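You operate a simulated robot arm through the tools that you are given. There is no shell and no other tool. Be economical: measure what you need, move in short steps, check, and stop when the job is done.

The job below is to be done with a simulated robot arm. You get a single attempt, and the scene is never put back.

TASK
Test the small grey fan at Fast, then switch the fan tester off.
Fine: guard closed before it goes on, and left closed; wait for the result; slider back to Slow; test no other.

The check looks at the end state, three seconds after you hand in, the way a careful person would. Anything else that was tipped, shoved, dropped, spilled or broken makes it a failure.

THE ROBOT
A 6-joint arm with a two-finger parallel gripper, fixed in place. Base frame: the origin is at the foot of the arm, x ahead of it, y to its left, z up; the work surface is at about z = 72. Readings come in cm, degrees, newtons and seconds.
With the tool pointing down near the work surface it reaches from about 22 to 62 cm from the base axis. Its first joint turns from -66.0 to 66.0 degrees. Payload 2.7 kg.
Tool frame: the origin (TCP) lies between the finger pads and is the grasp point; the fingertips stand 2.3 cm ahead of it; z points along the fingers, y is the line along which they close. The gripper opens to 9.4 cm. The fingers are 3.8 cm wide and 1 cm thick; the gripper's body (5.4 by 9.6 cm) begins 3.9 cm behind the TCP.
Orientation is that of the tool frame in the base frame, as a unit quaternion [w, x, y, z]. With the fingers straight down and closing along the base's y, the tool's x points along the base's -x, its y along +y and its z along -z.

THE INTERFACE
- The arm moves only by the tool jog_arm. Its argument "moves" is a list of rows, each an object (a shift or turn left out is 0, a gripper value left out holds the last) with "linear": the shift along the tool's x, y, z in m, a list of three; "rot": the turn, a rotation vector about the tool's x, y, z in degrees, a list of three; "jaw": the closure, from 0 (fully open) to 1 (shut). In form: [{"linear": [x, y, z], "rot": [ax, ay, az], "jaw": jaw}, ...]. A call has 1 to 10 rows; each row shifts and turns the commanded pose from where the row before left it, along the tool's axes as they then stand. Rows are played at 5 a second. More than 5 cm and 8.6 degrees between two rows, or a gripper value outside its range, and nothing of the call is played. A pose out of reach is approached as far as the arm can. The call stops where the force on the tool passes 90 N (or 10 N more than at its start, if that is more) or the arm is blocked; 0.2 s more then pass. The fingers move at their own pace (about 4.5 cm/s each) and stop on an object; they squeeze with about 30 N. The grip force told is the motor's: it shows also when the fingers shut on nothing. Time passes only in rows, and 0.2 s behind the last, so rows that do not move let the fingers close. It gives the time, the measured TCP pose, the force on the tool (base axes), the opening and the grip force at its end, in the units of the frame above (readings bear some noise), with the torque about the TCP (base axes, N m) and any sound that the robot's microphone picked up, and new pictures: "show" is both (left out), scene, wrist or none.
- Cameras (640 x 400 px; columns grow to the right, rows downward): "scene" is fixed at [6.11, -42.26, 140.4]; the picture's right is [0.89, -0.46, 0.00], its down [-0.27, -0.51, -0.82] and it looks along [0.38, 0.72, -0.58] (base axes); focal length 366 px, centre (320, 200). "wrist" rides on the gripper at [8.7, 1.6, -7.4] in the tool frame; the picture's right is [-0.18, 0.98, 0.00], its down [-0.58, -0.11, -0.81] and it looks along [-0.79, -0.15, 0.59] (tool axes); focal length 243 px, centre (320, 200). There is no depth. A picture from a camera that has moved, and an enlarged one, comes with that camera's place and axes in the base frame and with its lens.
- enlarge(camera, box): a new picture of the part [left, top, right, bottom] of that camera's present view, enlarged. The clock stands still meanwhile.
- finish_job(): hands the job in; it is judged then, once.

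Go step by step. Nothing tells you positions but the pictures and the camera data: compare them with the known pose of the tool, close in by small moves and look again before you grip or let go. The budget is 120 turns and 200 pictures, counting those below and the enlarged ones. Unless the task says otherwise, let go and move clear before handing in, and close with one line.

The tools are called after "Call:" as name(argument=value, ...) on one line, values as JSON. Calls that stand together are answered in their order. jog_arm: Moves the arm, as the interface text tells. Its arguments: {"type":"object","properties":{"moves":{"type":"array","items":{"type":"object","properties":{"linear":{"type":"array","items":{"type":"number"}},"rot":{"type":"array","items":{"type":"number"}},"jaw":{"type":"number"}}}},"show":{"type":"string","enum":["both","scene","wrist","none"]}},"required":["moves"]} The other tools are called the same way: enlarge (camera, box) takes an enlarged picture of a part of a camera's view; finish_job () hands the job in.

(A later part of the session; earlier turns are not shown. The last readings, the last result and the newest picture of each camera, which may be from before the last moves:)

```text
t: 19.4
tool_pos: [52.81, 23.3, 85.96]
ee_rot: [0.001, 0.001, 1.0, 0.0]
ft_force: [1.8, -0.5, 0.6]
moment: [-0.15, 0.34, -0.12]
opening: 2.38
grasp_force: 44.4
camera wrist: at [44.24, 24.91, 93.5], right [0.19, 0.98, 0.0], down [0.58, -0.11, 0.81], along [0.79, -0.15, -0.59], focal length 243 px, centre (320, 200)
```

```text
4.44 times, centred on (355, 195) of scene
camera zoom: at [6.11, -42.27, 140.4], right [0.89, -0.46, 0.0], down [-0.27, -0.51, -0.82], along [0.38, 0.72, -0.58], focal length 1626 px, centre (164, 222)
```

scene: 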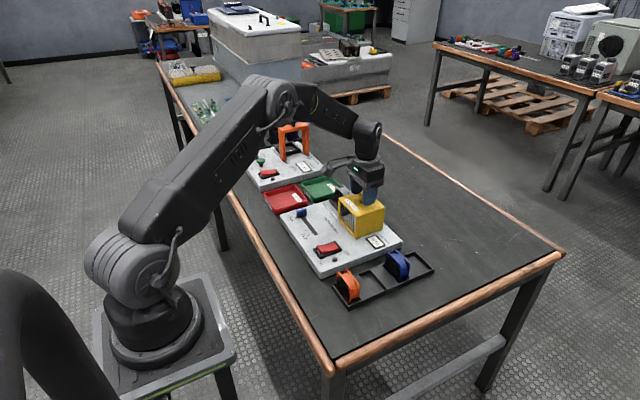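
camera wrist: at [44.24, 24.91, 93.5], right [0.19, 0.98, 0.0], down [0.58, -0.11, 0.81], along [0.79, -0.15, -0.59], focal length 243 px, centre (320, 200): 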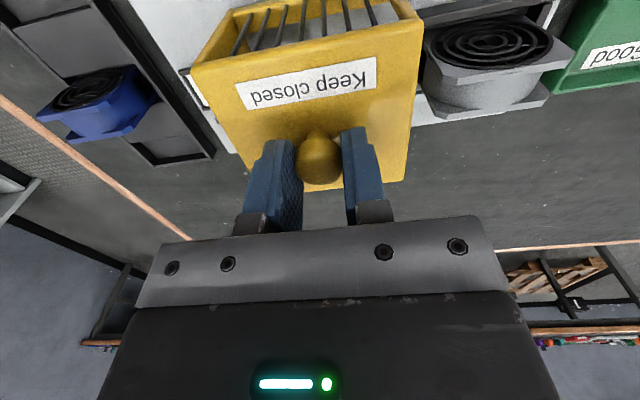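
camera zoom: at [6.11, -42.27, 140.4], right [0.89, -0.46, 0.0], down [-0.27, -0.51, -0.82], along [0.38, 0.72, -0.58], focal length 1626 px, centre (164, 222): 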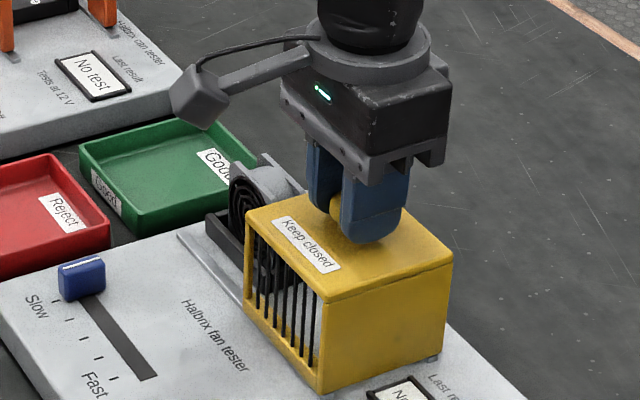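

The knob is held (2.38 cm). I'll slide +y a few cm and watch the forces.

Call:
jog_arm(moves=[{"linear": [0, 0.005, 0]}, {"linear": [0, 0.01, 0]}, {"linear": [0, 0.01, 0]}, {"linear": [0, 0, 0]}], show="wrist")

Call:
enlarge(camera="scene", box=[310, 150, 400, 240])

```text
t: 20.4
tool_pos: [52.8, 25.87, 85.97]
ee_rot: [0.0, 0.0, 1.0, 0.001]
ft_force: [-11.0, 1.5, -1.8]
moment: [-0.33, -1.02, -0.11]
opening: 2.38
grasp_force: 44.9
camera wrist: at [44.25, 27.51, 93.51], right [0.18, 0.98, 0.0], down [0.58, -0.11, 0.81], along [0.79, -0.15, -0.59], focal length 243 px, centre (320, 200)
```

wrist: 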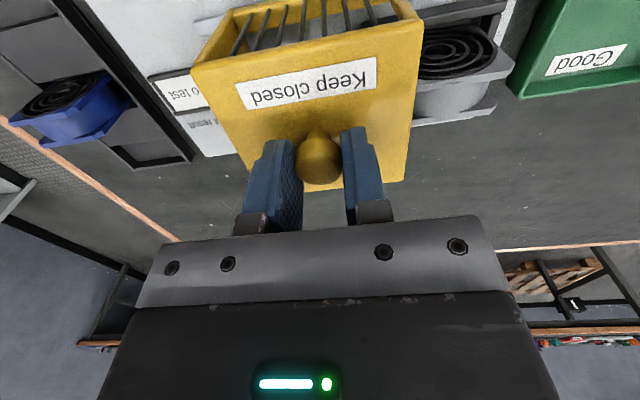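

```text
4.44 times, centred on (355, 195) of scene
camera zoom: at [6.08, -42.26, 140.4], right [0.89, -0.46, 0.0], down [-0.27, -0.51, -0.82], along [0.38, 0.72, -0.58], focal length 1626 px, centre (164, 222)
```

zoom: 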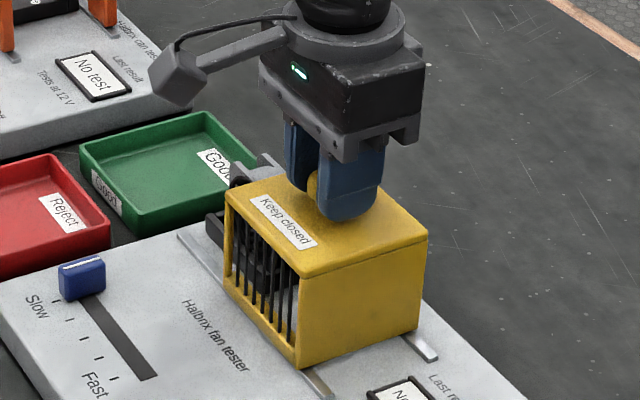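

The guard slides freely; a slight side force suggests the rail drifts toward -x. Continuing with a small correction.

Call:
jog_arm(moves=[{"linear": [0.001, 0.01, 0]}, {"linear": [0.0005, 0.01, 0]}, {"linear": [0.0003, 0.01, 0]}, {"linear": [0.0003, 0.01, 0]}, {"linear": [0.0002, 0.01, 0]}, {"linear": [0, 0, 0]}], show="wrist")

Call:
enlarge(camera="scene", box=[290, 150, 380, 240])

```text
t: 21.8
tool_pos: [52.92, 30.85, 85.98]
ee_rot: [0.001, 0.0, 1.0, 0.0]
ft_force: [6.6, 1.4, -15.6]
moment: [-0.13, -0.05, -0.15]
opening: 2.4
grasp_force: 45.3
camera wrist: at [44.23, 32.48, 93.49], right [0.18, 0.98, 0.0], down [0.58, -0.11, 0.81], along [0.79, -0.15, -0.59], focal length 243 px, centre (320, 200)
```

wrist: 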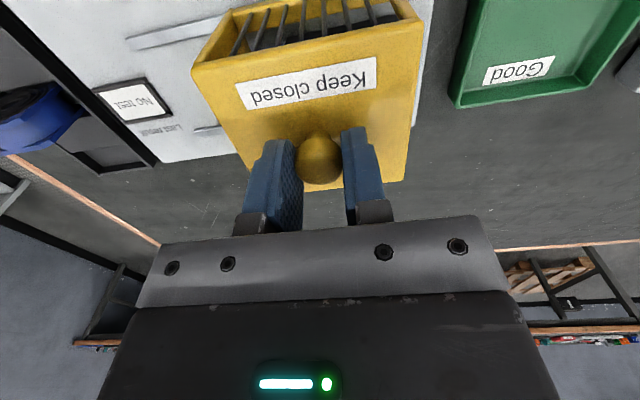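

```text
4.44 times, centred on (335, 195) of scene
camera zoom: at [6.15, -42.25, 140.4], right [0.89, -0.46, 0.0], down [-0.27, -0.51, -0.82], along [0.38, 0.72, -0.58], focal length 1626 px, centre (253, 222)
```

zoom: 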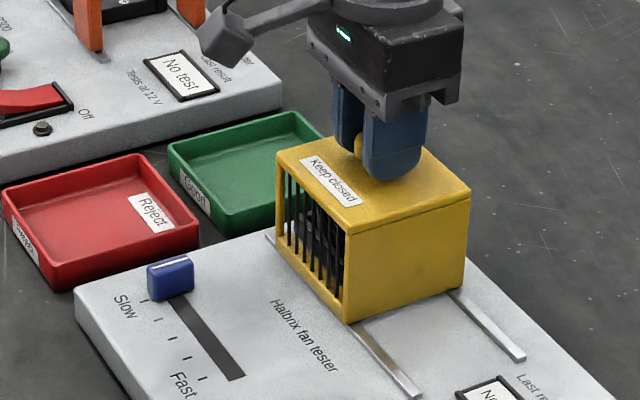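

The guard covers most of the fan. Continuing in small steps toward the end stop.

Call:
jog_arm(moves=[{"linear": [0, 0.005, 0.0005]}, {"linear": [0, 0.005, 0.0005]}, {"linear": [0, 0.004, 0]}, {"linear": [0, 0.003, 0]}, {"linear": [0, 0, 0]}], show="wrist")

Call:
enlarge(camera="scene", box=[290, 150, 380, 240])

```text
t: 23.0
tool_pos: [52.82, 32.57, 85.84]
ee_rot: [0.001, 0.001, 1.0, -0.001]
ft_force: [10.9, -0.9, -5.3]
moment: [-0.34, 0.72, 0.1]
opening: 2.39
grasp_force: 45.4
camera wrist: at [44.23, 34.1, 93.49], right [0.19, 0.98, 0.0], down [0.58, -0.11, 0.81], along [0.79, -0.15, -0.59], focal length 243 px, centre (320, 200)
```

wrist: 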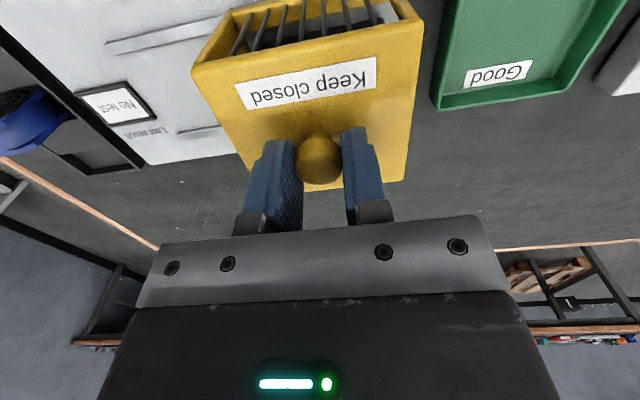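

```text
4.44 times, centred on (335, 195) of scene
camera zoom: at [6.15, -42.26, 140.4], right [0.89, -0.46, 0.0], down [-0.27, -0.51, -0.82], along [0.38, 0.72, -0.58], focal length 1626 px, centre (253, 222)
```

zoom: 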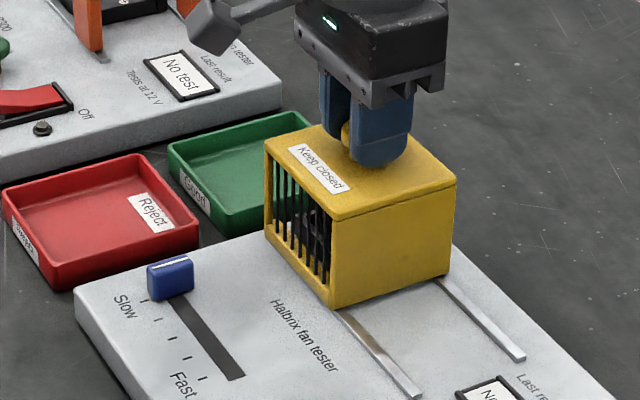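

No stop felt yet; a bit further.

Call:
jog_arm(moves=[{"linear": [-0.0005, 0.003, 0]}, {"linear": [0, 0.002, 0]}, {"linear": [0, 0, 0]}], show="wrist")

Call:
enlarge(camera="wrist", box=[80, 0, 480, 200])

```text
t: 23.8
tool_pos: [52.76, 33.01, 85.97]
ee_rot: [0.0, -0.001, 1.0, -0.001]
ft_force: [-1.7, -3.7, -0.9]
moment: [-0.32, -0.95, 0.03]
opening: 2.39
grasp_force: 45.0
camera wrist: at [44.24, 34.62, 93.5], right [0.18, 0.98, 0.0], down [0.58, -0.11, 0.81], along [0.79, -0.15, -0.59], focal length 243 px, centre (320, 200)
```

wrist: 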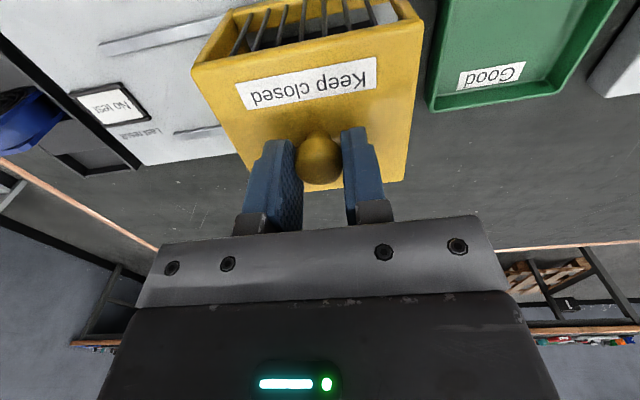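

```text
1.60 times, centred on (280, 100) of wrist
camera zoom: at [44.24, 34.62, 93.5], right [0.18, 0.98, 0.0], down [0.58, -0.11, 0.81], along [0.79, -0.15, -0.59], focal length 388 px, centre (384, 360)
```

zoom: 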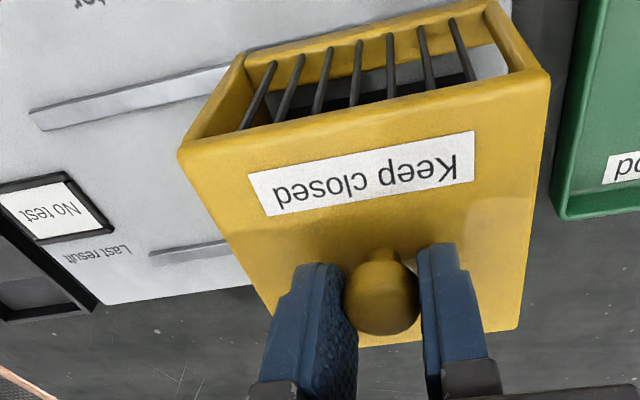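

Call:
jog_arm(moves=[{"linear": [0, 0.002, 0]}, {"linear": [0, 0.002, 0]}, {"linear": [0, 0, 0]}], show="none")

```text
t: 24.6
tool_pos: [52.81, 33.0, 86.02]
ee_rot: [-0.002, 0.002, 1.0, -0.003]
ft_force: [-15.7, -38.4, 6.5]
moment: [-0.02, -0.45, 0.07]
opening: 2.39
grasp_force: 45.1
```

The end stop is reached (38 N, knob at y = 33.0). Backing off the preload, releasing and rising.

Call:
jog_arm(moves=[{"linear": [0, -0.0035, 0]}, {"linear": [0, 0, 0], "jaw": 0.6}, {"jaw": 0.55}, {"linear": [0, 0, -0.03]}, {"linear": [0, 0, -0.04]}, {"linear": [0, 0, 0]}], show="wrist")

Call:
enlarge(camera="scene", box=[270, 150, 420, 274])

```text
t: 26.0
tool_pos: [52.69, 33.14, 92.98]
ee_rot: [0.0, 0.0, 1.0, 0.0]
ft_force: [0.2, -0.4, 1.1]
moment: [0.03, 0.03, 0.0]
opening: 4.22
grasp_force: 0.1
camera wrist: at [44.03, 34.68, 100.49], right [0.18, 0.98, 0.0], down [0.58, -0.11, 0.81], along [0.79, -0.15, -0.59], focal length 243 px, centre (320, 200)
```

wrist: 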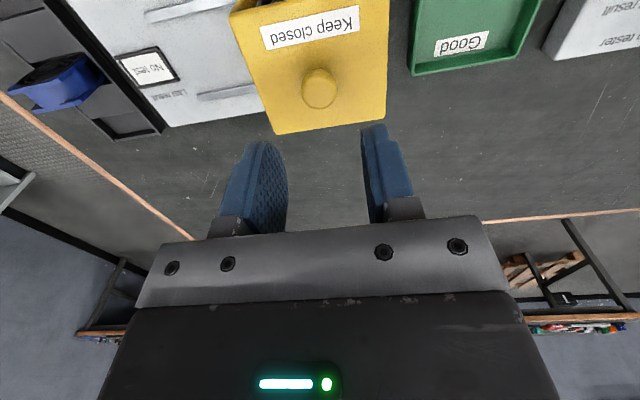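

```text
3.23 times, centred on (345, 212) of scene
camera zoom: at [6.11, -42.26, 140.4], right [0.89, -0.46, 0.0], down [-0.27, -0.51, -0.82], along [0.38, 0.72, -0.58], focal length 1180 px, centre (239, 161)
```

zoom: 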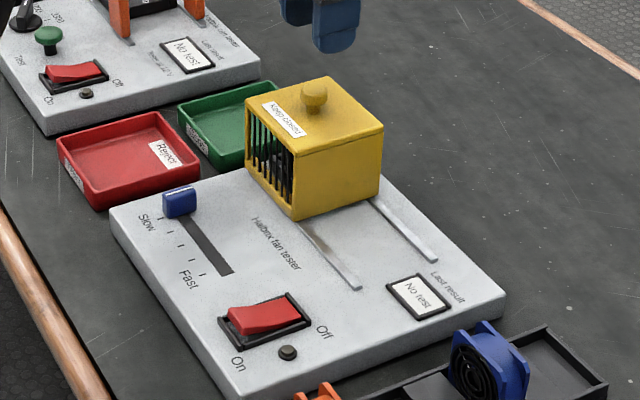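

The guard is closed. Now the slider knob, near (40.3, 34.5): moving above it for a close look.

Call:
jog_arm(moves=[{"linear": [0.04, 0.003, 0]}, {"linear": [0.04, 0.003, 0]}, {"linear": [0.045, 0.004, 0]}, {"linear": [0, 0, 0.04]}, {"linear": [0, 0, 0.03]}, {"linear": [0, 0, 0]}], show="wrist")

Call:
enlarge(camera="wrist", box=[180, 0, 420, 200])

Call:
enlarge(camera="scene", box=[270, 160, 370, 260])

```text
t: 27.4
tool_pos: [40.41, 33.93, 85.83]
ee_rot: [-0.001, 0.002, 1.0, 0.0]
ft_force: [0.2, 0.1, -0.3]
moment: [0.0, 0.02, 0.01]
opening: 4.24
grasp_force: 0.1
camera wrist: at [31.81, 35.55, 93.37], right [0.19, 0.98, 0.0], down [0.58, -0.11, 0.81], along [0.79, -0.15, -0.59], focal length 243 px, centre (320, 200)
```

wrist: 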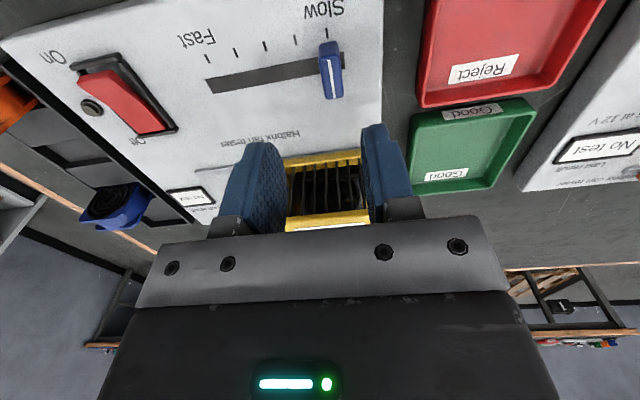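

```text
2.00 times, centred on (300, 100) of wrist
camera zoom: at [31.81, 35.55, 93.37], right [0.19, 0.98, 0.0], down [0.58, -0.11, 0.81], along [0.79, -0.15, -0.59], focal length 485 px, centre (360, 400)
```

zoom: 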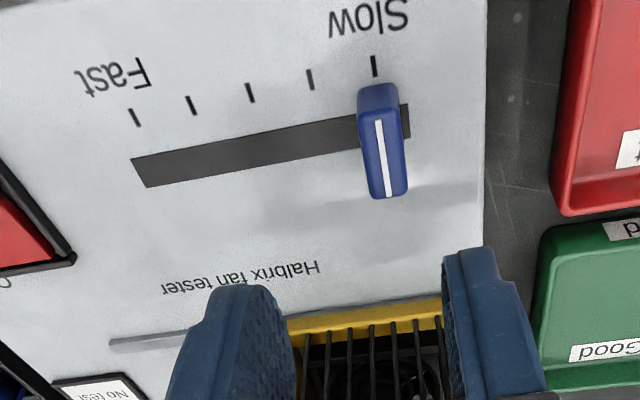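

```text
4.00 times, centred on (320, 210) of scene
camera zoom: at [6.11, -42.26, 140.4], right [0.89, -0.46, 0.0], down [-0.27, -0.51, -0.82], along [0.38, 0.72, -0.58], focal length 1463 px, centre (320, 160)
```

zoom: 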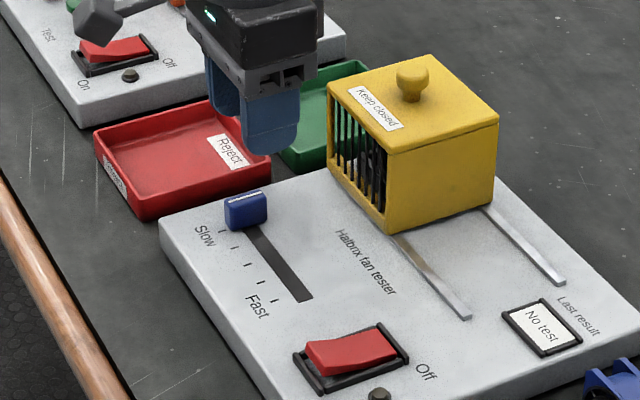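

Slider knob is at (40.2, 34.8), top ≈ 77; the Fast tick is at y ≈ 26.2. Descending over the knob to grip it.

Call:
jog_arm(moves=[{"linear": [0.002, 0.0085, 0.0], "jaw": 0.65}, {"linear": [0, 0, 0.04]}, {"linear": [0, 0, 0.025]}, {"linear": [0, 0, 0.01]}, {"linear": [0, 0, 0]}], show="wrist")

Call:
enlarge(camera="scene", box=[270, 160, 370, 260])

```text
t: 28.6
tool_pos: [40.1, 34.64, 78.44]
ee_rot: [0.001, 0.0, 1.0, -0.001]
ft_force: [-0.1, -0.1, -0.6]
moment: [0.03, 0.0, 0.0]
opening: 3.29
grasp_force: 0.0
camera wrist: at [31.4, 36.44, 85.95], right [0.18, 0.98, 0.0], down [0.58, -0.11, 0.81], along [0.79, -0.15, -0.59], focal length 243 px, centre (320, 200)
```

wrist: 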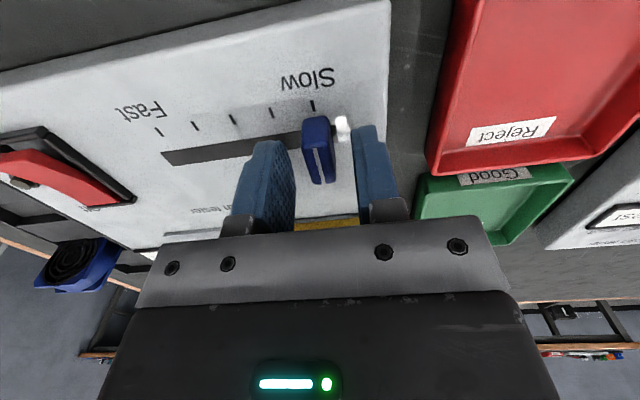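

```text
4.00 times, centred on (320, 210) of scene
camera zoom: at [6.11, -42.26, 140.4], right [0.89, -0.46, 0.0], down [-0.27, -0.51, -0.82], along [0.38, 0.72, -0.58], focal length 1463 px, centre (320, 160)
```

zoom: 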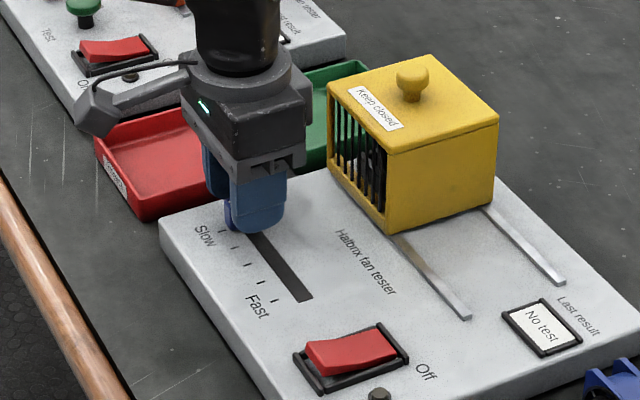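

Knob is between the fingers; a touch lower, then grip and slide a first centimetre.

Call:
jog_arm(moves=[{"linear": [0, 0, 0.004]}, {"jaw": 0.75}, {"jaw": 0.9}, {"jaw": 0.9}, {"jaw": 0.9}, {"linear": [0, -0.005, 0]}, {"linear": [0, -0.01, 0]}, {"linear": [0, -0.01, 0]}, {"linear": [0, 0, 0]}], show="wrist")

```text
t: 30.6
tool_pos: [40.04, 32.41, 78.12]
ee_rot: [-0.001, -0.001, 1.0, 0.0]
ft_force: [-18.7, 1.1, 19.5]
moment: [0.01, 0.24, 0.08]
opening: 1.4
grasp_force: 45.2
camera wrist: at [31.43, 34.04, 85.58], right [0.18, 0.98, 0.0], down [0.58, -0.11, 0.81], along [0.79, -0.15, -0.59], focal length 243 px, centre (320, 200)
```

wrist: 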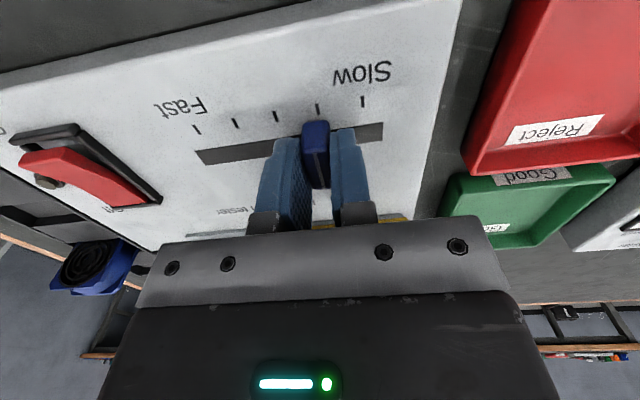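

The slider moves. Continuing toward Fast with slight relief of the side force.

Call:
jog_arm(moves=[{"linear": [0.001, -0.01, -0.0005]}, {"linear": [0, -0.01, -0.0003]}, {"linear": [0, -0.01, 0]}, {"linear": [0, -0.01, 0]}, {"linear": [0, -0.01, 0]}, {"linear": [0, -0.005, 0]}, {"linear": [0, 0, 0]}], show="wrist")

```text
t: 32.2
tool_pos: [39.9, 26.81, 77.99]
ee_rot: [0.001, 0.002, 1.0, 0.001]
ft_force: [10.5, -1.6, -14.9]
moment: [-0.05, -0.34, 0.33]
opening: 1.38
grasp_force: 44.8
camera wrist: at [31.42, 28.39, 85.57], right [0.19, 0.98, 0.0], down [0.58, -0.11, 0.81], along [0.79, -0.15, -0.59], focal length 243 px, centre (320, 200)
```

wrist: 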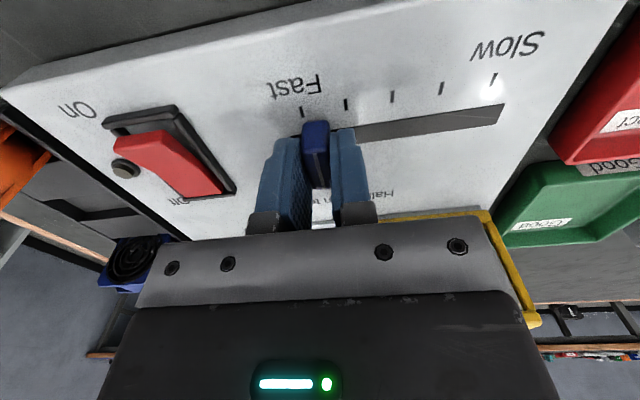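

Nearly at the Fast tick; pushing gently until it stops.

Call:
jog_arm(moves=[{"linear": [-0.0004, -0.003, 0.0003]}, {"linear": [0, -0.003, 0]}, {"linear": [0, 0, 0]}], show="wrist")

Call:
enlarge(camera="wrist", box=[230, 50, 430, 200])

```text
t: 33.0
tool_pos: [39.83, 26.26, 78.05]
ee_rot: [0.0, 0.001, 1.0, 0.001]
ft_force: [7.9, 1.7, -4.4]
moment: [-0.04, 0.9, 0.16]
opening: 1.37
grasp_force: 44.8
camera wrist: at [31.42, 27.89, 85.57], right [0.19, 0.98, 0.0], down [0.58, -0.11, 0.81], along [0.79, -0.15, -0.59], focal length 243 px, centre (320, 200)
```

wrist: 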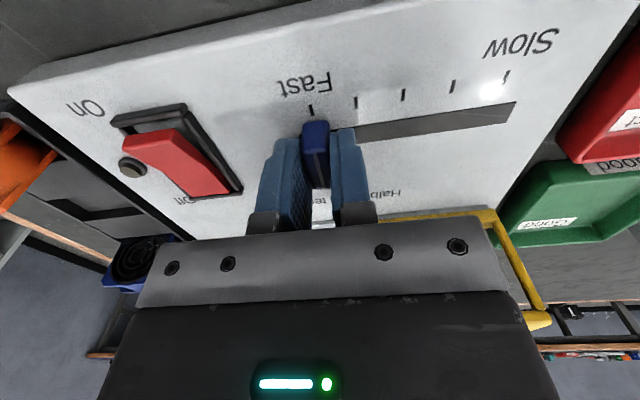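

```text
2.67 times, centred on (330, 125) of wrist
camera zoom: at [31.42, 27.89, 85.57], right [0.19, 0.98, 0.0], down [0.58, -0.11, 0.81], along [0.79, -0.15, -0.59], focal length 647 px, centre (293, 400)
```

zoom: 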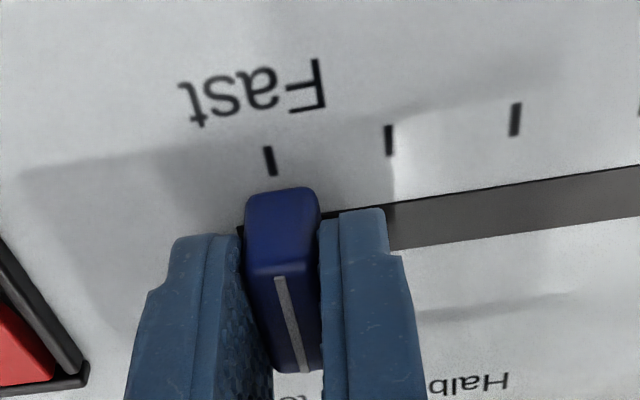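

Call:
jog_arm(moves=[{"linear": [-0.0003, -0.0015, 0]}, {"linear": [0, -0.0015, 0]}, {"linear": [0, -0.001, 0]}, {"linear": [0, 0, 0]}], show="wrist")

Call:
enlarge(camera="wrist", box=[230, 50, 430, 200])

```text
t: 34.0
tool_pos: [39.91, 26.18, 78.13]
ee_rot: [0.002, -0.001, 1.0, 0.002]
ft_force: [-0.9, 42.7, -11.6]
moment: [0.33, 1.22, -0.48]
opening: 1.37
grasp_force: 45.3
camera wrist: at [31.37, 27.75, 85.54], right [0.18, 0.98, 0.01], down [0.58, -0.11, 0.81], along [0.8, -0.14, -0.59], focal length 243 px, centre (320, 200)
```

wrist: 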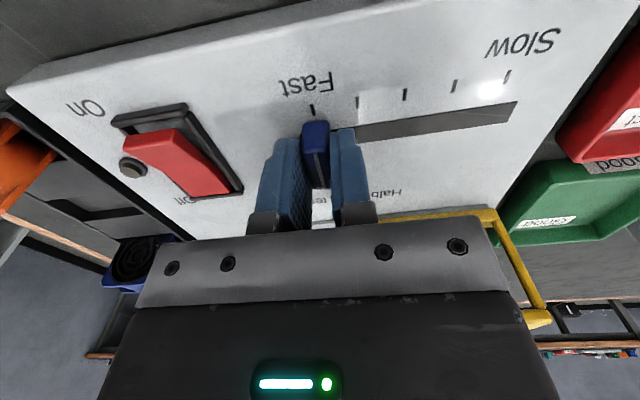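

```text
2.67 times, centred on (330, 125) of wrist
camera zoom: at [31.37, 27.75, 85.54], right [0.18, 0.98, 0.01], down [0.58, -0.11, 0.81], along [0.8, -0.14, -0.59], focal length 647 px, centre (293, 400)
```

zoom: 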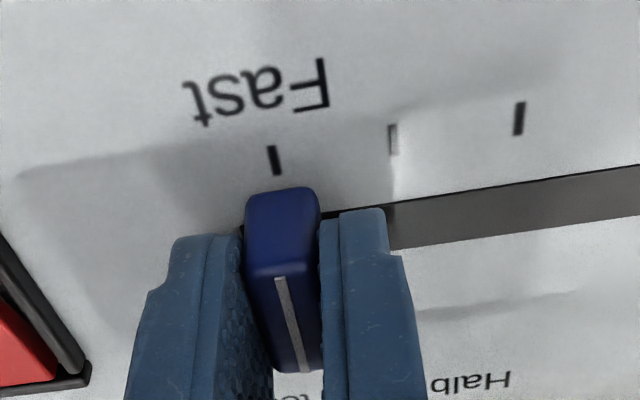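

End stop felt at Fast (43 N). Backing off, releasing and rising, then moving above the rocker near (39.7, 17.3).

Call:
jog_arm(moves=[{"linear": [0, 0.003, 0]}, {"jaw": 0.75}, {"jaw": 0.7}, {"linear": [0, 0, -0.04]}, {"linear": [0, 0, -0.05]}, {"linear": [0, -0.044, 0], "jaw": 1}, {"linear": [0, -0.044, 0]}, {"linear": [0, 0, 0]}], show="wrist")

Call:
enlarge(camera="wrist", box=[200, 0, 500, 200])

Call:
enlarge(camera="scene", box=[280, 180, 400, 280])

```text
t: 35.8
tool_pos: [39.76, 17.16, 87.1]
ee_rot: [0.0, -0.001, 1.0, 0.0]
ft_force: [-0.1, -0.2, -0.1]
moment: [0.01, 0.0, -0.03]
opening: 0.0
grasp_force: 30.2
camera wrist: at [31.15, 18.88, 94.65], right [0.18, 0.98, 0.0], down [0.58, -0.11, 0.81], along [0.79, -0.15, -0.59], focal length 243 px, centre (320, 200)
```

wrist: 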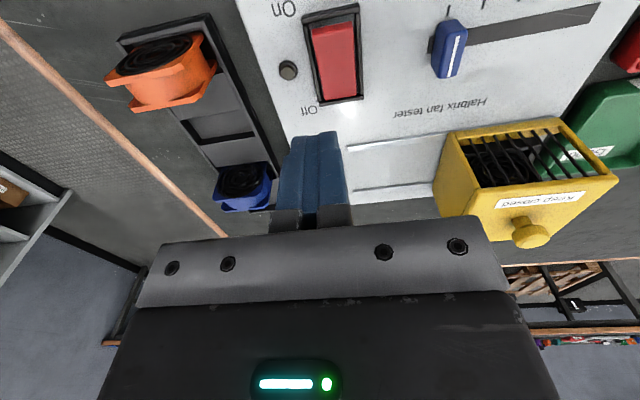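

```text
2.00 times, centred on (350, 100) of wrist
camera zoom: at [31.15, 18.88, 94.65], right [0.18, 0.98, 0.0], down [0.58, -0.11, 0.81], along [0.79, -0.15, -0.59], focal length 485 px, centre (260, 400)
```

zoom: 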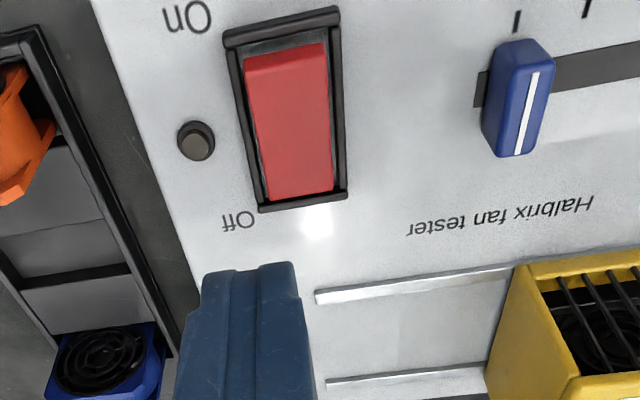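

```text
4.00 times, centred on (340, 230) of scene
camera zoom: at [6.11, -42.27, 140.4], right [0.89, -0.46, 0.0], down [-0.27, -0.51, -0.82], along [0.38, 0.72, -0.58], focal length 1463 px, centre (240, 80)
```

zoom: 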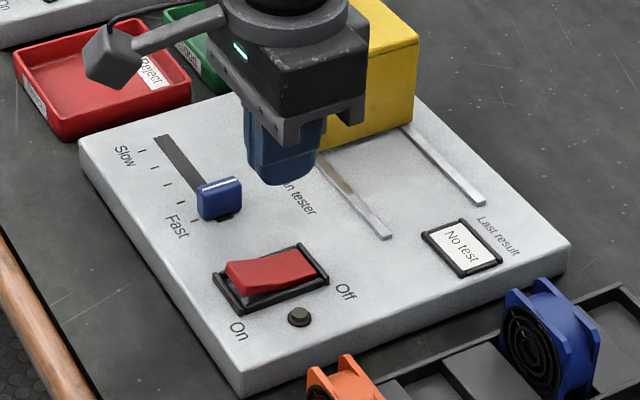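

Slider is at Fast, and the rocker's raised On end is at about (37.3, 18.4). I'll come over (38.1, 18.4) with closed fingers and descend to just above it.

Call:
jog_arm(moves=[{"linear": [0.016, 0.0125, 0.02]}, {"linear": [0, 0, 0.03]}, {"linear": [0, 0, 0.018]}, {"linear": [0, 0, 0]}], show="wrist")

Call:
enlarge(camera="scene", box=[290, 200, 390, 280])

Call:
enlarge(camera="wrist", box=[220, 50, 420, 220])

```text
t: 36.8
tool_pos: [38.32, 18.5, 80.25]
ee_rot: [0.002, 0.001, 1.0, 0.0]
ft_force: [-0.6, -1.6, 0.5]
moment: [-0.02, -0.01, 0.0]
opening: 0.0
grasp_force: 29.8
camera wrist: at [29.74, 20.15, 87.78], right [0.19, 0.98, 0.0], down [0.58, -0.11, 0.81], along [0.79, -0.15, -0.59], focal length 243 px, centre (320, 200)
```

wrist: 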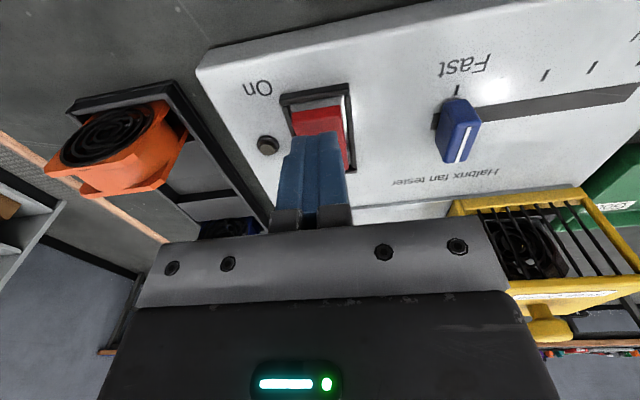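

```text
5.00 times, centred on (340, 240) of scene
camera zoom: at [6.11, -42.26, 140.4], right [0.89, -0.46, 0.0], down [-0.27, -0.51, -0.82], along [0.38, 0.72, -0.58], focal length 1829 px, centre (220, 0)
```

zoom: 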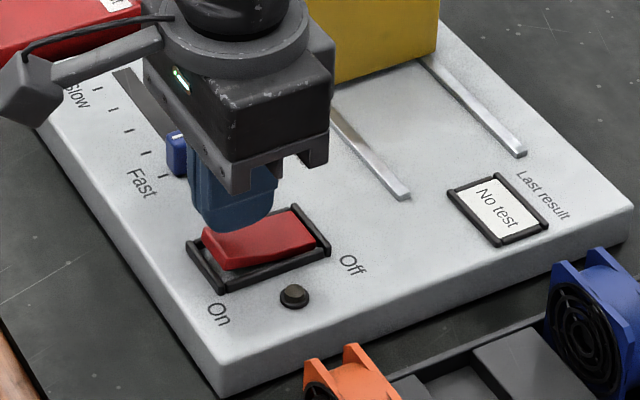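

```text
2.35 times, centred on (320, 135) of wrist
camera zoom: at [29.74, 20.15, 87.78], right [0.19, 0.98, 0.0], down [0.58, -0.11, 0.81], along [0.79, -0.15, -0.59], focal length 571 px, centre (320, 353)
```

zoom: 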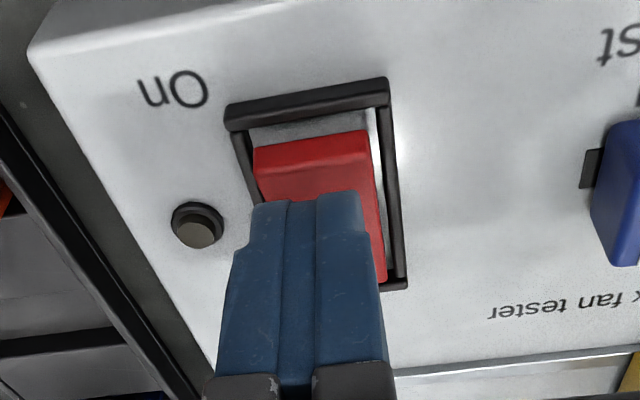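

Aligned over the On half. Pressing down in small steps.

Call:
jog_arm(moves=[{"linear": [0.001, 0.001, 0.005]}, {"linear": [0, 0, 0.004]}, {"linear": [0, 0, 0.003]}, {"linear": [0, 0, 0]}], show="none")

Call:
enlarge(camera="wrist", box=[220, 50, 420, 220])

```text
t: 37.8
tool_pos: [38.27, 18.8, 79.02]
ee_rot: [0.0, 0.001, 1.0, 0.0]
ft_force: [-1.3, 0.1, 0.4]
moment: [0.0, 0.0, -0.03]
opening: 0.01
grasp_force: 30.2
```

```text
2.35 times, centred on (320, 135) of wrist
camera zoom: at [29.74, 20.37, 86.56], right [0.19, 0.98, 0.0], down [0.58, -0.11, 0.81], along [0.79, -0.15, -0.59], focal length 571 px, centre (320, 353)
```

zoom: 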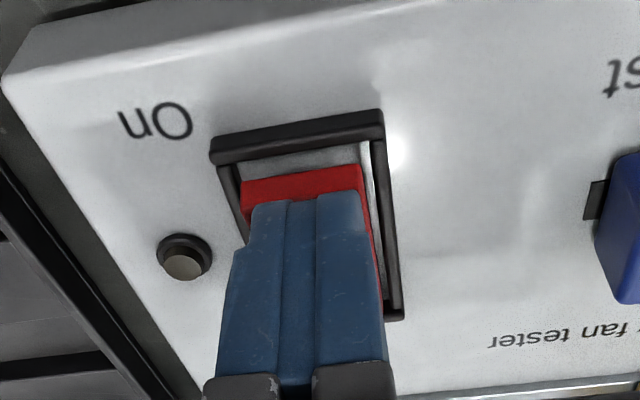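

Call:
jog_arm(moves=[{"linear": [0, -0.001, 0.003]}, {"linear": [0, 0, 0.003]}, {"linear": [0, 0, 0.003]}, {"linear": [0, 0, 0]}], show="none")

Call:
enlarge(camera="wrist", box=[220, 50, 420, 220])

```text
t: 38.8
tool_pos: [38.21, 18.65, 78.47]
ee_rot: [0.0, 0.002, 1.0, 0.0]
ft_force: [-8.4, -3.7, 15.7]
moment: [-0.03, -0.02, -0.02]
opening: 0.01
grasp_force: 30.3
stopped in row 4: the force on the tool passed its limit at 90 N (the readings are from after the stop); the commanded pose is now the measured one
```

```text
2.35 times, centred on (320, 135) of wrist
camera zoom: at [29.72, 20.26, 86.07], right [0.19, 0.98, 0.0], down [0.58, -0.11, 0.81], along [0.79, -0.15, -0.59], focal length 571 px, centre (320, 353)
```

zoom: 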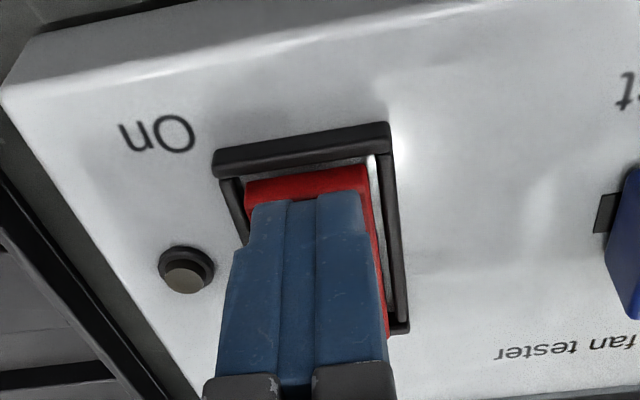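

The rocker didn't flip: contact was too near the pivot. I'll raise slightly, shift 0.7 cm toward the On end, and press in finer steps.

Call:
jog_arm(moves=[{"linear": [0, 0, -0.006]}, {"linear": [0.007, -0.001, 0]}, {"linear": [0, 0, 0.004]}, {"linear": [0, 0, 0.002]}, {"linear": [0, 0, 0.001]}, {"linear": [0, 0, 0.001]}, {"linear": [0, 0, 0.001]}, {"linear": [0, 0, 0]}], show="none")

Call:
enlarge(camera="wrist", box=[220, 50, 420, 220])

Call:
enlarge(camera="scene", box=[290, 200, 390, 280])

```text
t: 40.6
tool_pos: [37.69, 18.71, 78.41]
ee_rot: [0.001, -0.001, 1.0, 0.001]
ft_force: [-38.7, 3.2, 67.5]
moment: [0.08, -0.41, -0.15]
opening: 0.0
grasp_force: 30.0
heard: click
```

```text
2.35 times, centred on (320, 135) of wrist
camera zoom: at [28.97, 20.3, 85.98], right [0.18, 0.98, 0.0], down [0.58, -0.11, 0.81], along [0.79, -0.15, -0.59], focal length 571 px, centre (320, 353)
```

zoom: 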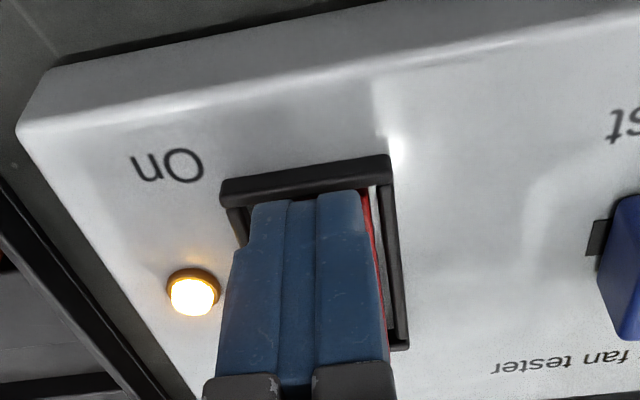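

```text
5.00 times, centred on (340, 240) of scene
camera zoom: at [5.94, -42.3, 140.39], right [0.89, -0.46, 0.0], down [-0.27, -0.51, -0.82], along [0.38, 0.72, -0.58], focal length 1829 px, centre (220, 0)
```

zoom: 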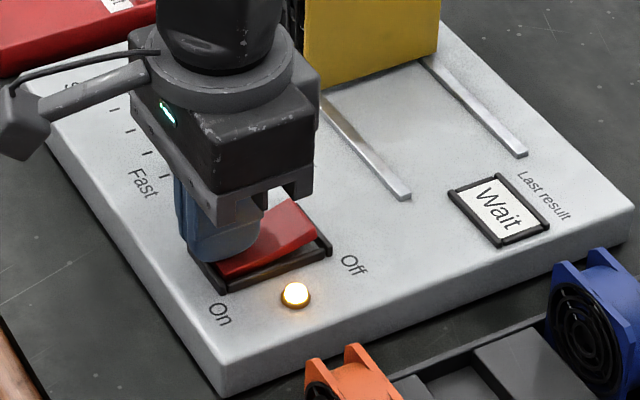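

It clicked; the lamp is on and the display says "Wait". Rising and waiting for the result.

Call:
jog_arm(moves=[{"linear": [0, 0, -0.02]}, {"linear": [0, 0, -0.02]}, {"linear": [0, 0, 0]}, {"linear": [0, 0, 0]}, {"linear": [0, 0, 0]}, {"linear": [0, 0, 0]}, {"linear": [0, 0, 0]}, {"linear": [0, 0, 0]}, {"linear": [0, 0, 0]}, {"linear": [0, 0, 0]}], show="wrist")

Call:
enlarge(camera="scene", box=[280, 180, 420, 280])

```text
t: 42.8
tool_pos: [37.6, 18.53, 82.38]
ee_rot: [0.0, 0.0, 1.0, 0.001]
ft_force: [-0.6, 0.7, 0.0]
moment: [0.03, 0.01, 0.01]
opening: 0.0
grasp_force: 30.5
camera wrist: at [28.97, 20.26, 89.8], right [0.18, 0.98, 0.0], down [0.58, -0.11, 0.81], along [0.79, -0.15, -0.59], focal length 243 px, centre (320, 200)
```

wrist: 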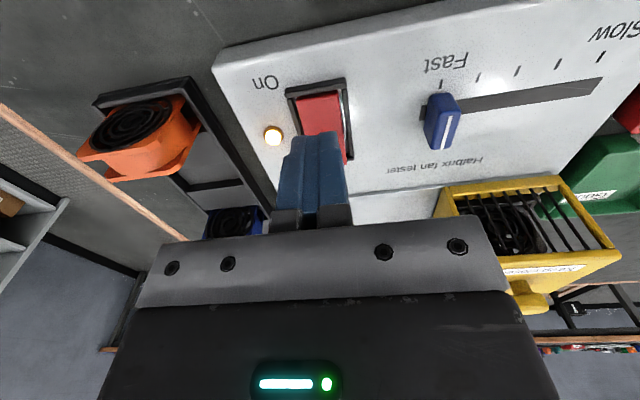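

```text
4.00 times, centred on (350, 230) of scene
camera zoom: at [6.11, -42.26, 140.4], right [0.89, -0.46, 0.0], down [-0.27, -0.51, -0.82], along [0.38, 0.72, -0.58], focal length 1463 px, centre (200, 80)
```

zoom: 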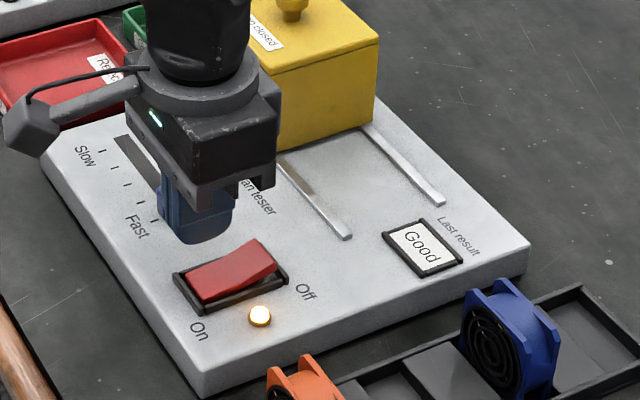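

Result reads "Good". Now pressing the Off end, at about x = 42.3.

Call:
jog_arm(moves=[{"linear": [-0.047, 0, 0]}, {"linear": [0, 0, 0.02]}, {"linear": [0, 0, 0]}], show="wrist")

Call:
enlarge(camera="scene", box=[280, 180, 420, 280])

Call:
enlarge(camera="wrist", box=[220, 50, 420, 220])

```text
t: 43.6
tool_pos: [42.37, 18.44, 80.18]
ee_rot: [0.001, 0.0, 1.0, 0.001]
ft_force: [0.1, 0.8, 0.3]
moment: [0.0, 0.03, 0.01]
opening: 0.0
grasp_force: 30.0
camera wrist: at [33.68, 20.11, 87.71], right [0.18, 0.98, 0.0], down [0.58, -0.11, 0.81], along [0.79, -0.15, -0.59], focal length 243 px, centre (320, 200)
```

wrist: 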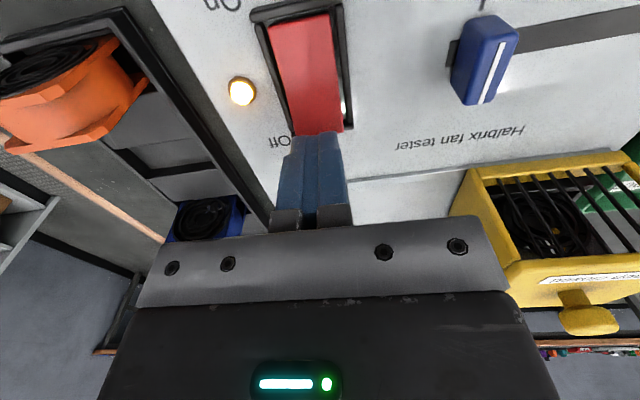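

```text
4.00 times, centred on (350, 230) of scene
camera zoom: at [6.11, -42.26, 140.4], right [0.89, -0.46, 0.0], down [-0.27, -0.51, -0.82], along [0.38, 0.72, -0.58], focal length 1463 px, centre (200, 80)
```

zoom: 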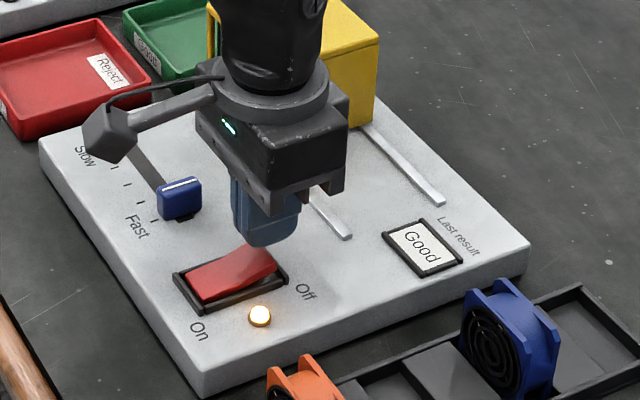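

```text
2.35 times, centred on (320, 135) of wrist
camera zoom: at [33.68, 20.11, 87.71], right [0.18, 0.98, 0.0], down [0.58, -0.11, 0.81], along [0.79, -0.15, -0.59], focal length 571 px, centre (320, 353)
```

zoom: 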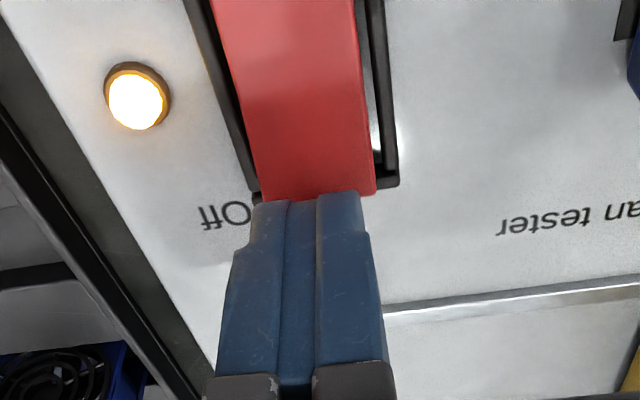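

Slightly adjust (-0.3 cm x, +0.2 cm y), then press in fine steps.

Call:
jog_arm(moves=[{"linear": [0.003, 0.002, 0]}, {"linear": [0, 0, 0.01]}, {"linear": [0, 0, 0.004]}, {"linear": [0, 0, 0.002]}, {"linear": [0, 0, 0.001]}, {"linear": [0, 0, 0.001]}, {"linear": [0, 0, 0]}], show="none")

Call:
enlarge(camera="scene", box=[280, 180, 420, 280])

```text
t: 45.2
tool_pos: [42.17, 18.87, 78.49]
ee_rot: [0.002, 0.0, 1.0, 0.001]
ft_force: [4.5, -4.8, 11.8]
moment: [-0.14, 0.12, 0.1]
opening: 0.02
grasp_force: 30.3
heard: click
```

```text
4.00 times, centred on (350, 230) of scene
camera zoom: at [6.11, -42.28, 140.39], right [0.89, -0.46, 0.0], down [-0.27, -0.51, -0.82], along [0.38, 0.72, -0.58], focal length 1463 px, centre (200, 80)
```

zoom: 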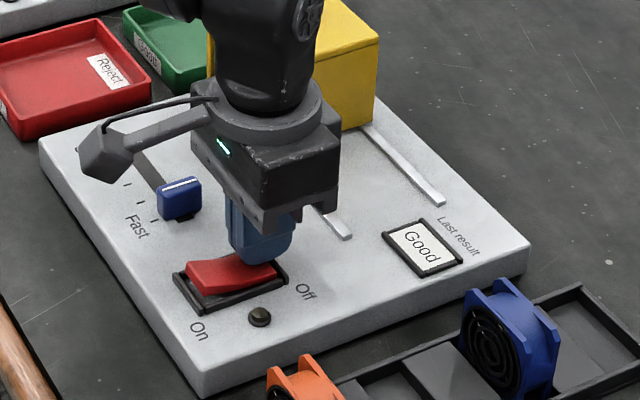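

Clicked off: the lamp is out and the result shows Good. Rising and returning to the slider at (39.9, 26.2) to bring it back to Slow.

Call:
jog_arm(moves=[{"linear": [0, 0, -0.04]}, {"linear": [0, 0, -0.02], "jaw": 0.65}, {"linear": [0.012, 0.037, 0]}, {"linear": [0.01, 0.037, 0]}, {"linear": [0, 0, 0.025]}, {"linear": [0, 0, 0]}], show="wrist")

Call:
enlarge(camera="wrist", box=[200, 20, 440, 220])

```text
t: 46.6
tool_pos: [39.76, 26.04, 81.69]
ee_rot: [0.002, 0.001, 1.0, 0.001]
ft_force: [0.1, -0.8, 0.8]
moment: [-0.02, 0.01, 0.0]
opening: 3.3
grasp_force: 0.1
camera wrist: at [31.12, 27.6, 89.22], right [0.19, 0.98, 0.0], down [0.58, -0.11, 0.81], along [0.79, -0.15, -0.59], focal length 243 px, centre (320, 200)
```

wrist: 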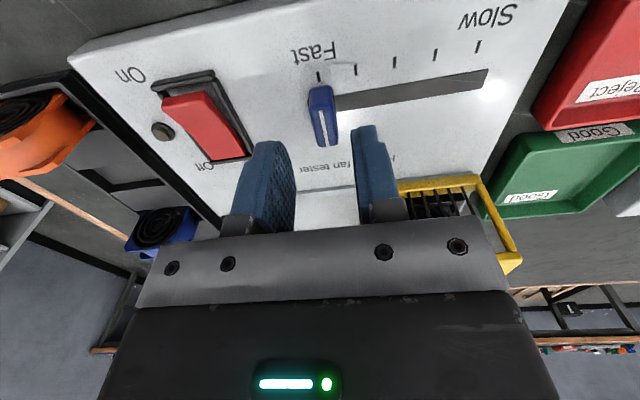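

```text
2.00 times, centred on (320, 120) of wrist
camera zoom: at [31.12, 27.6, 89.22], right [0.19, 0.98, 0.0], down [0.58, -0.11, 0.81], along [0.79, -0.15, -0.59], focal length 485 px, centre (320, 360)
```

zoom: 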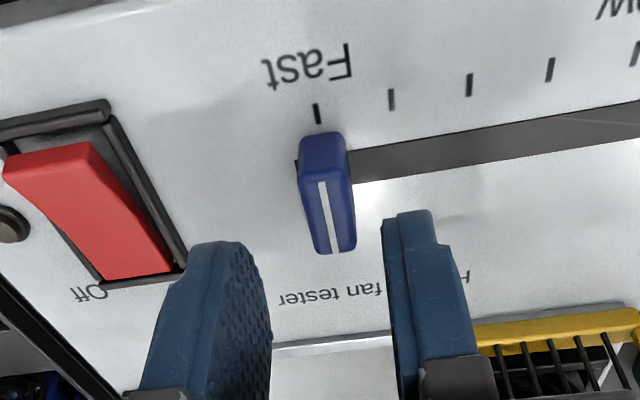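

Knob is centred below the fingers. Lowering, gripping and sliding toward Slow.

Call:
jog_arm(moves=[{"linear": [-0.001, 0.0015, 0.02]}, {"linear": [0, 0, 0.0155]}, {"jaw": 0.8}, {"jaw": 0.9}, {"jaw": 0.9}, {"linear": [0, 0.005, 0]}, {"linear": [0, 0.01, 0]}, {"linear": [0, 0.01, 0]}, {"linear": [0, 0, 0]}], show="wrist")

```text
t: 48.6
tool_pos: [39.98, 28.82, 78.49]
ee_rot: [0.001, 0.001, 1.0, 0.0]
ft_force: [14.0, -0.5, -10.0]
moment: [-0.13, 0.32, 0.3]
opening: 1.39
grasp_force: 45.0
camera wrist: at [31.39, 30.42, 85.88], right [0.19, 0.98, 0.0], down [0.58, -0.11, 0.81], along [0.79, -0.15, -0.59], focal length 243 px, centre (320, 200)
```

wrist: 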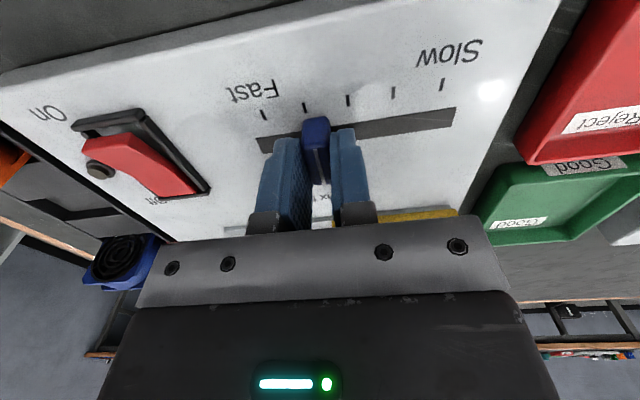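

Call:
jog_arm(moves=[{"linear": [-0.0005, 0.01, 0.0003]}, {"linear": [-0.0003, 0.01, 0]}, {"linear": [-0.0003, 0.01, 0]}, {"linear": [-0.0002, 0.01, 0]}, {"linear": [-0.0002, 0.01, 0]}, {"linear": [0, 0.006, 0]}, {"linear": [0, 0, 0]}], show="wrist")

```text
t: 50.2
tool_pos: [40.01, 34.5, 78.35]
ee_rot: [0.0, 0.001, 1.0, 0.001]
ft_force: [-29.6, 0.6, 28.5]
moment: [-0.03, 0.61, -0.08]
opening: 1.41
grasp_force: 44.9
camera wrist: at [31.41, 36.13, 85.9], right [0.18, 0.98, 0.0], down [0.58, -0.11, 0.81], along [0.79, -0.15, -0.59], focal length 243 px, centre (320, 200)
```

wrist: 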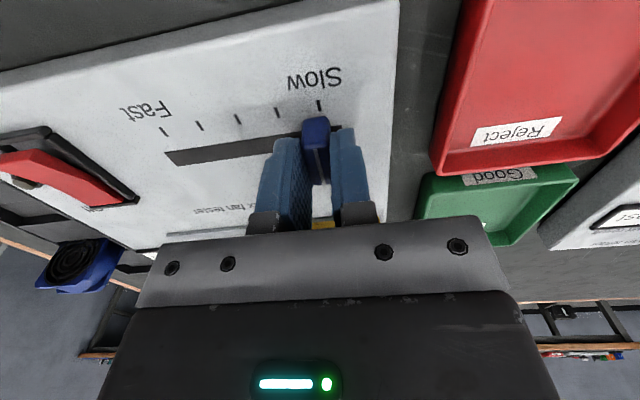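

Nearly there; pushing to the end stop while relieving the side force.

Call:
jog_arm(moves=[{"linear": [0.001, 0.002, -0.0005]}, {"linear": [0, 0.002, 0]}, {"linear": [0, 0.0015, 0]}, {"linear": [0, 0, 0]}], show="none")

```text
t: 51.2
tool_pos: [40.11, 34.84, 78.41]
ee_rot: [-0.002, 0.0, 1.0, -0.002]
ft_force: [-27.9, -7.8, 20.6]
moment: [0.02, -0.4, 0.17]
opening: 1.41
grasp_force: 44.4
```

Call:
jog_arm(moves=[{"linear": [0.001, 0.0015, -0.0005]}, {"linear": [0, 0.001, 0]}, {"linear": [0, 0, 0]}], show="none")

```text
t: 52.0
tool_pos: [39.95, 34.93, 78.34]
ee_rot: [-0.001, 0.002, 1.0, -0.003]
ft_force: [-3.1, -30.8, 5.8]
moment: [-0.27, -1.13, 0.49]
opening: 1.39
grasp_force: 45.3
```

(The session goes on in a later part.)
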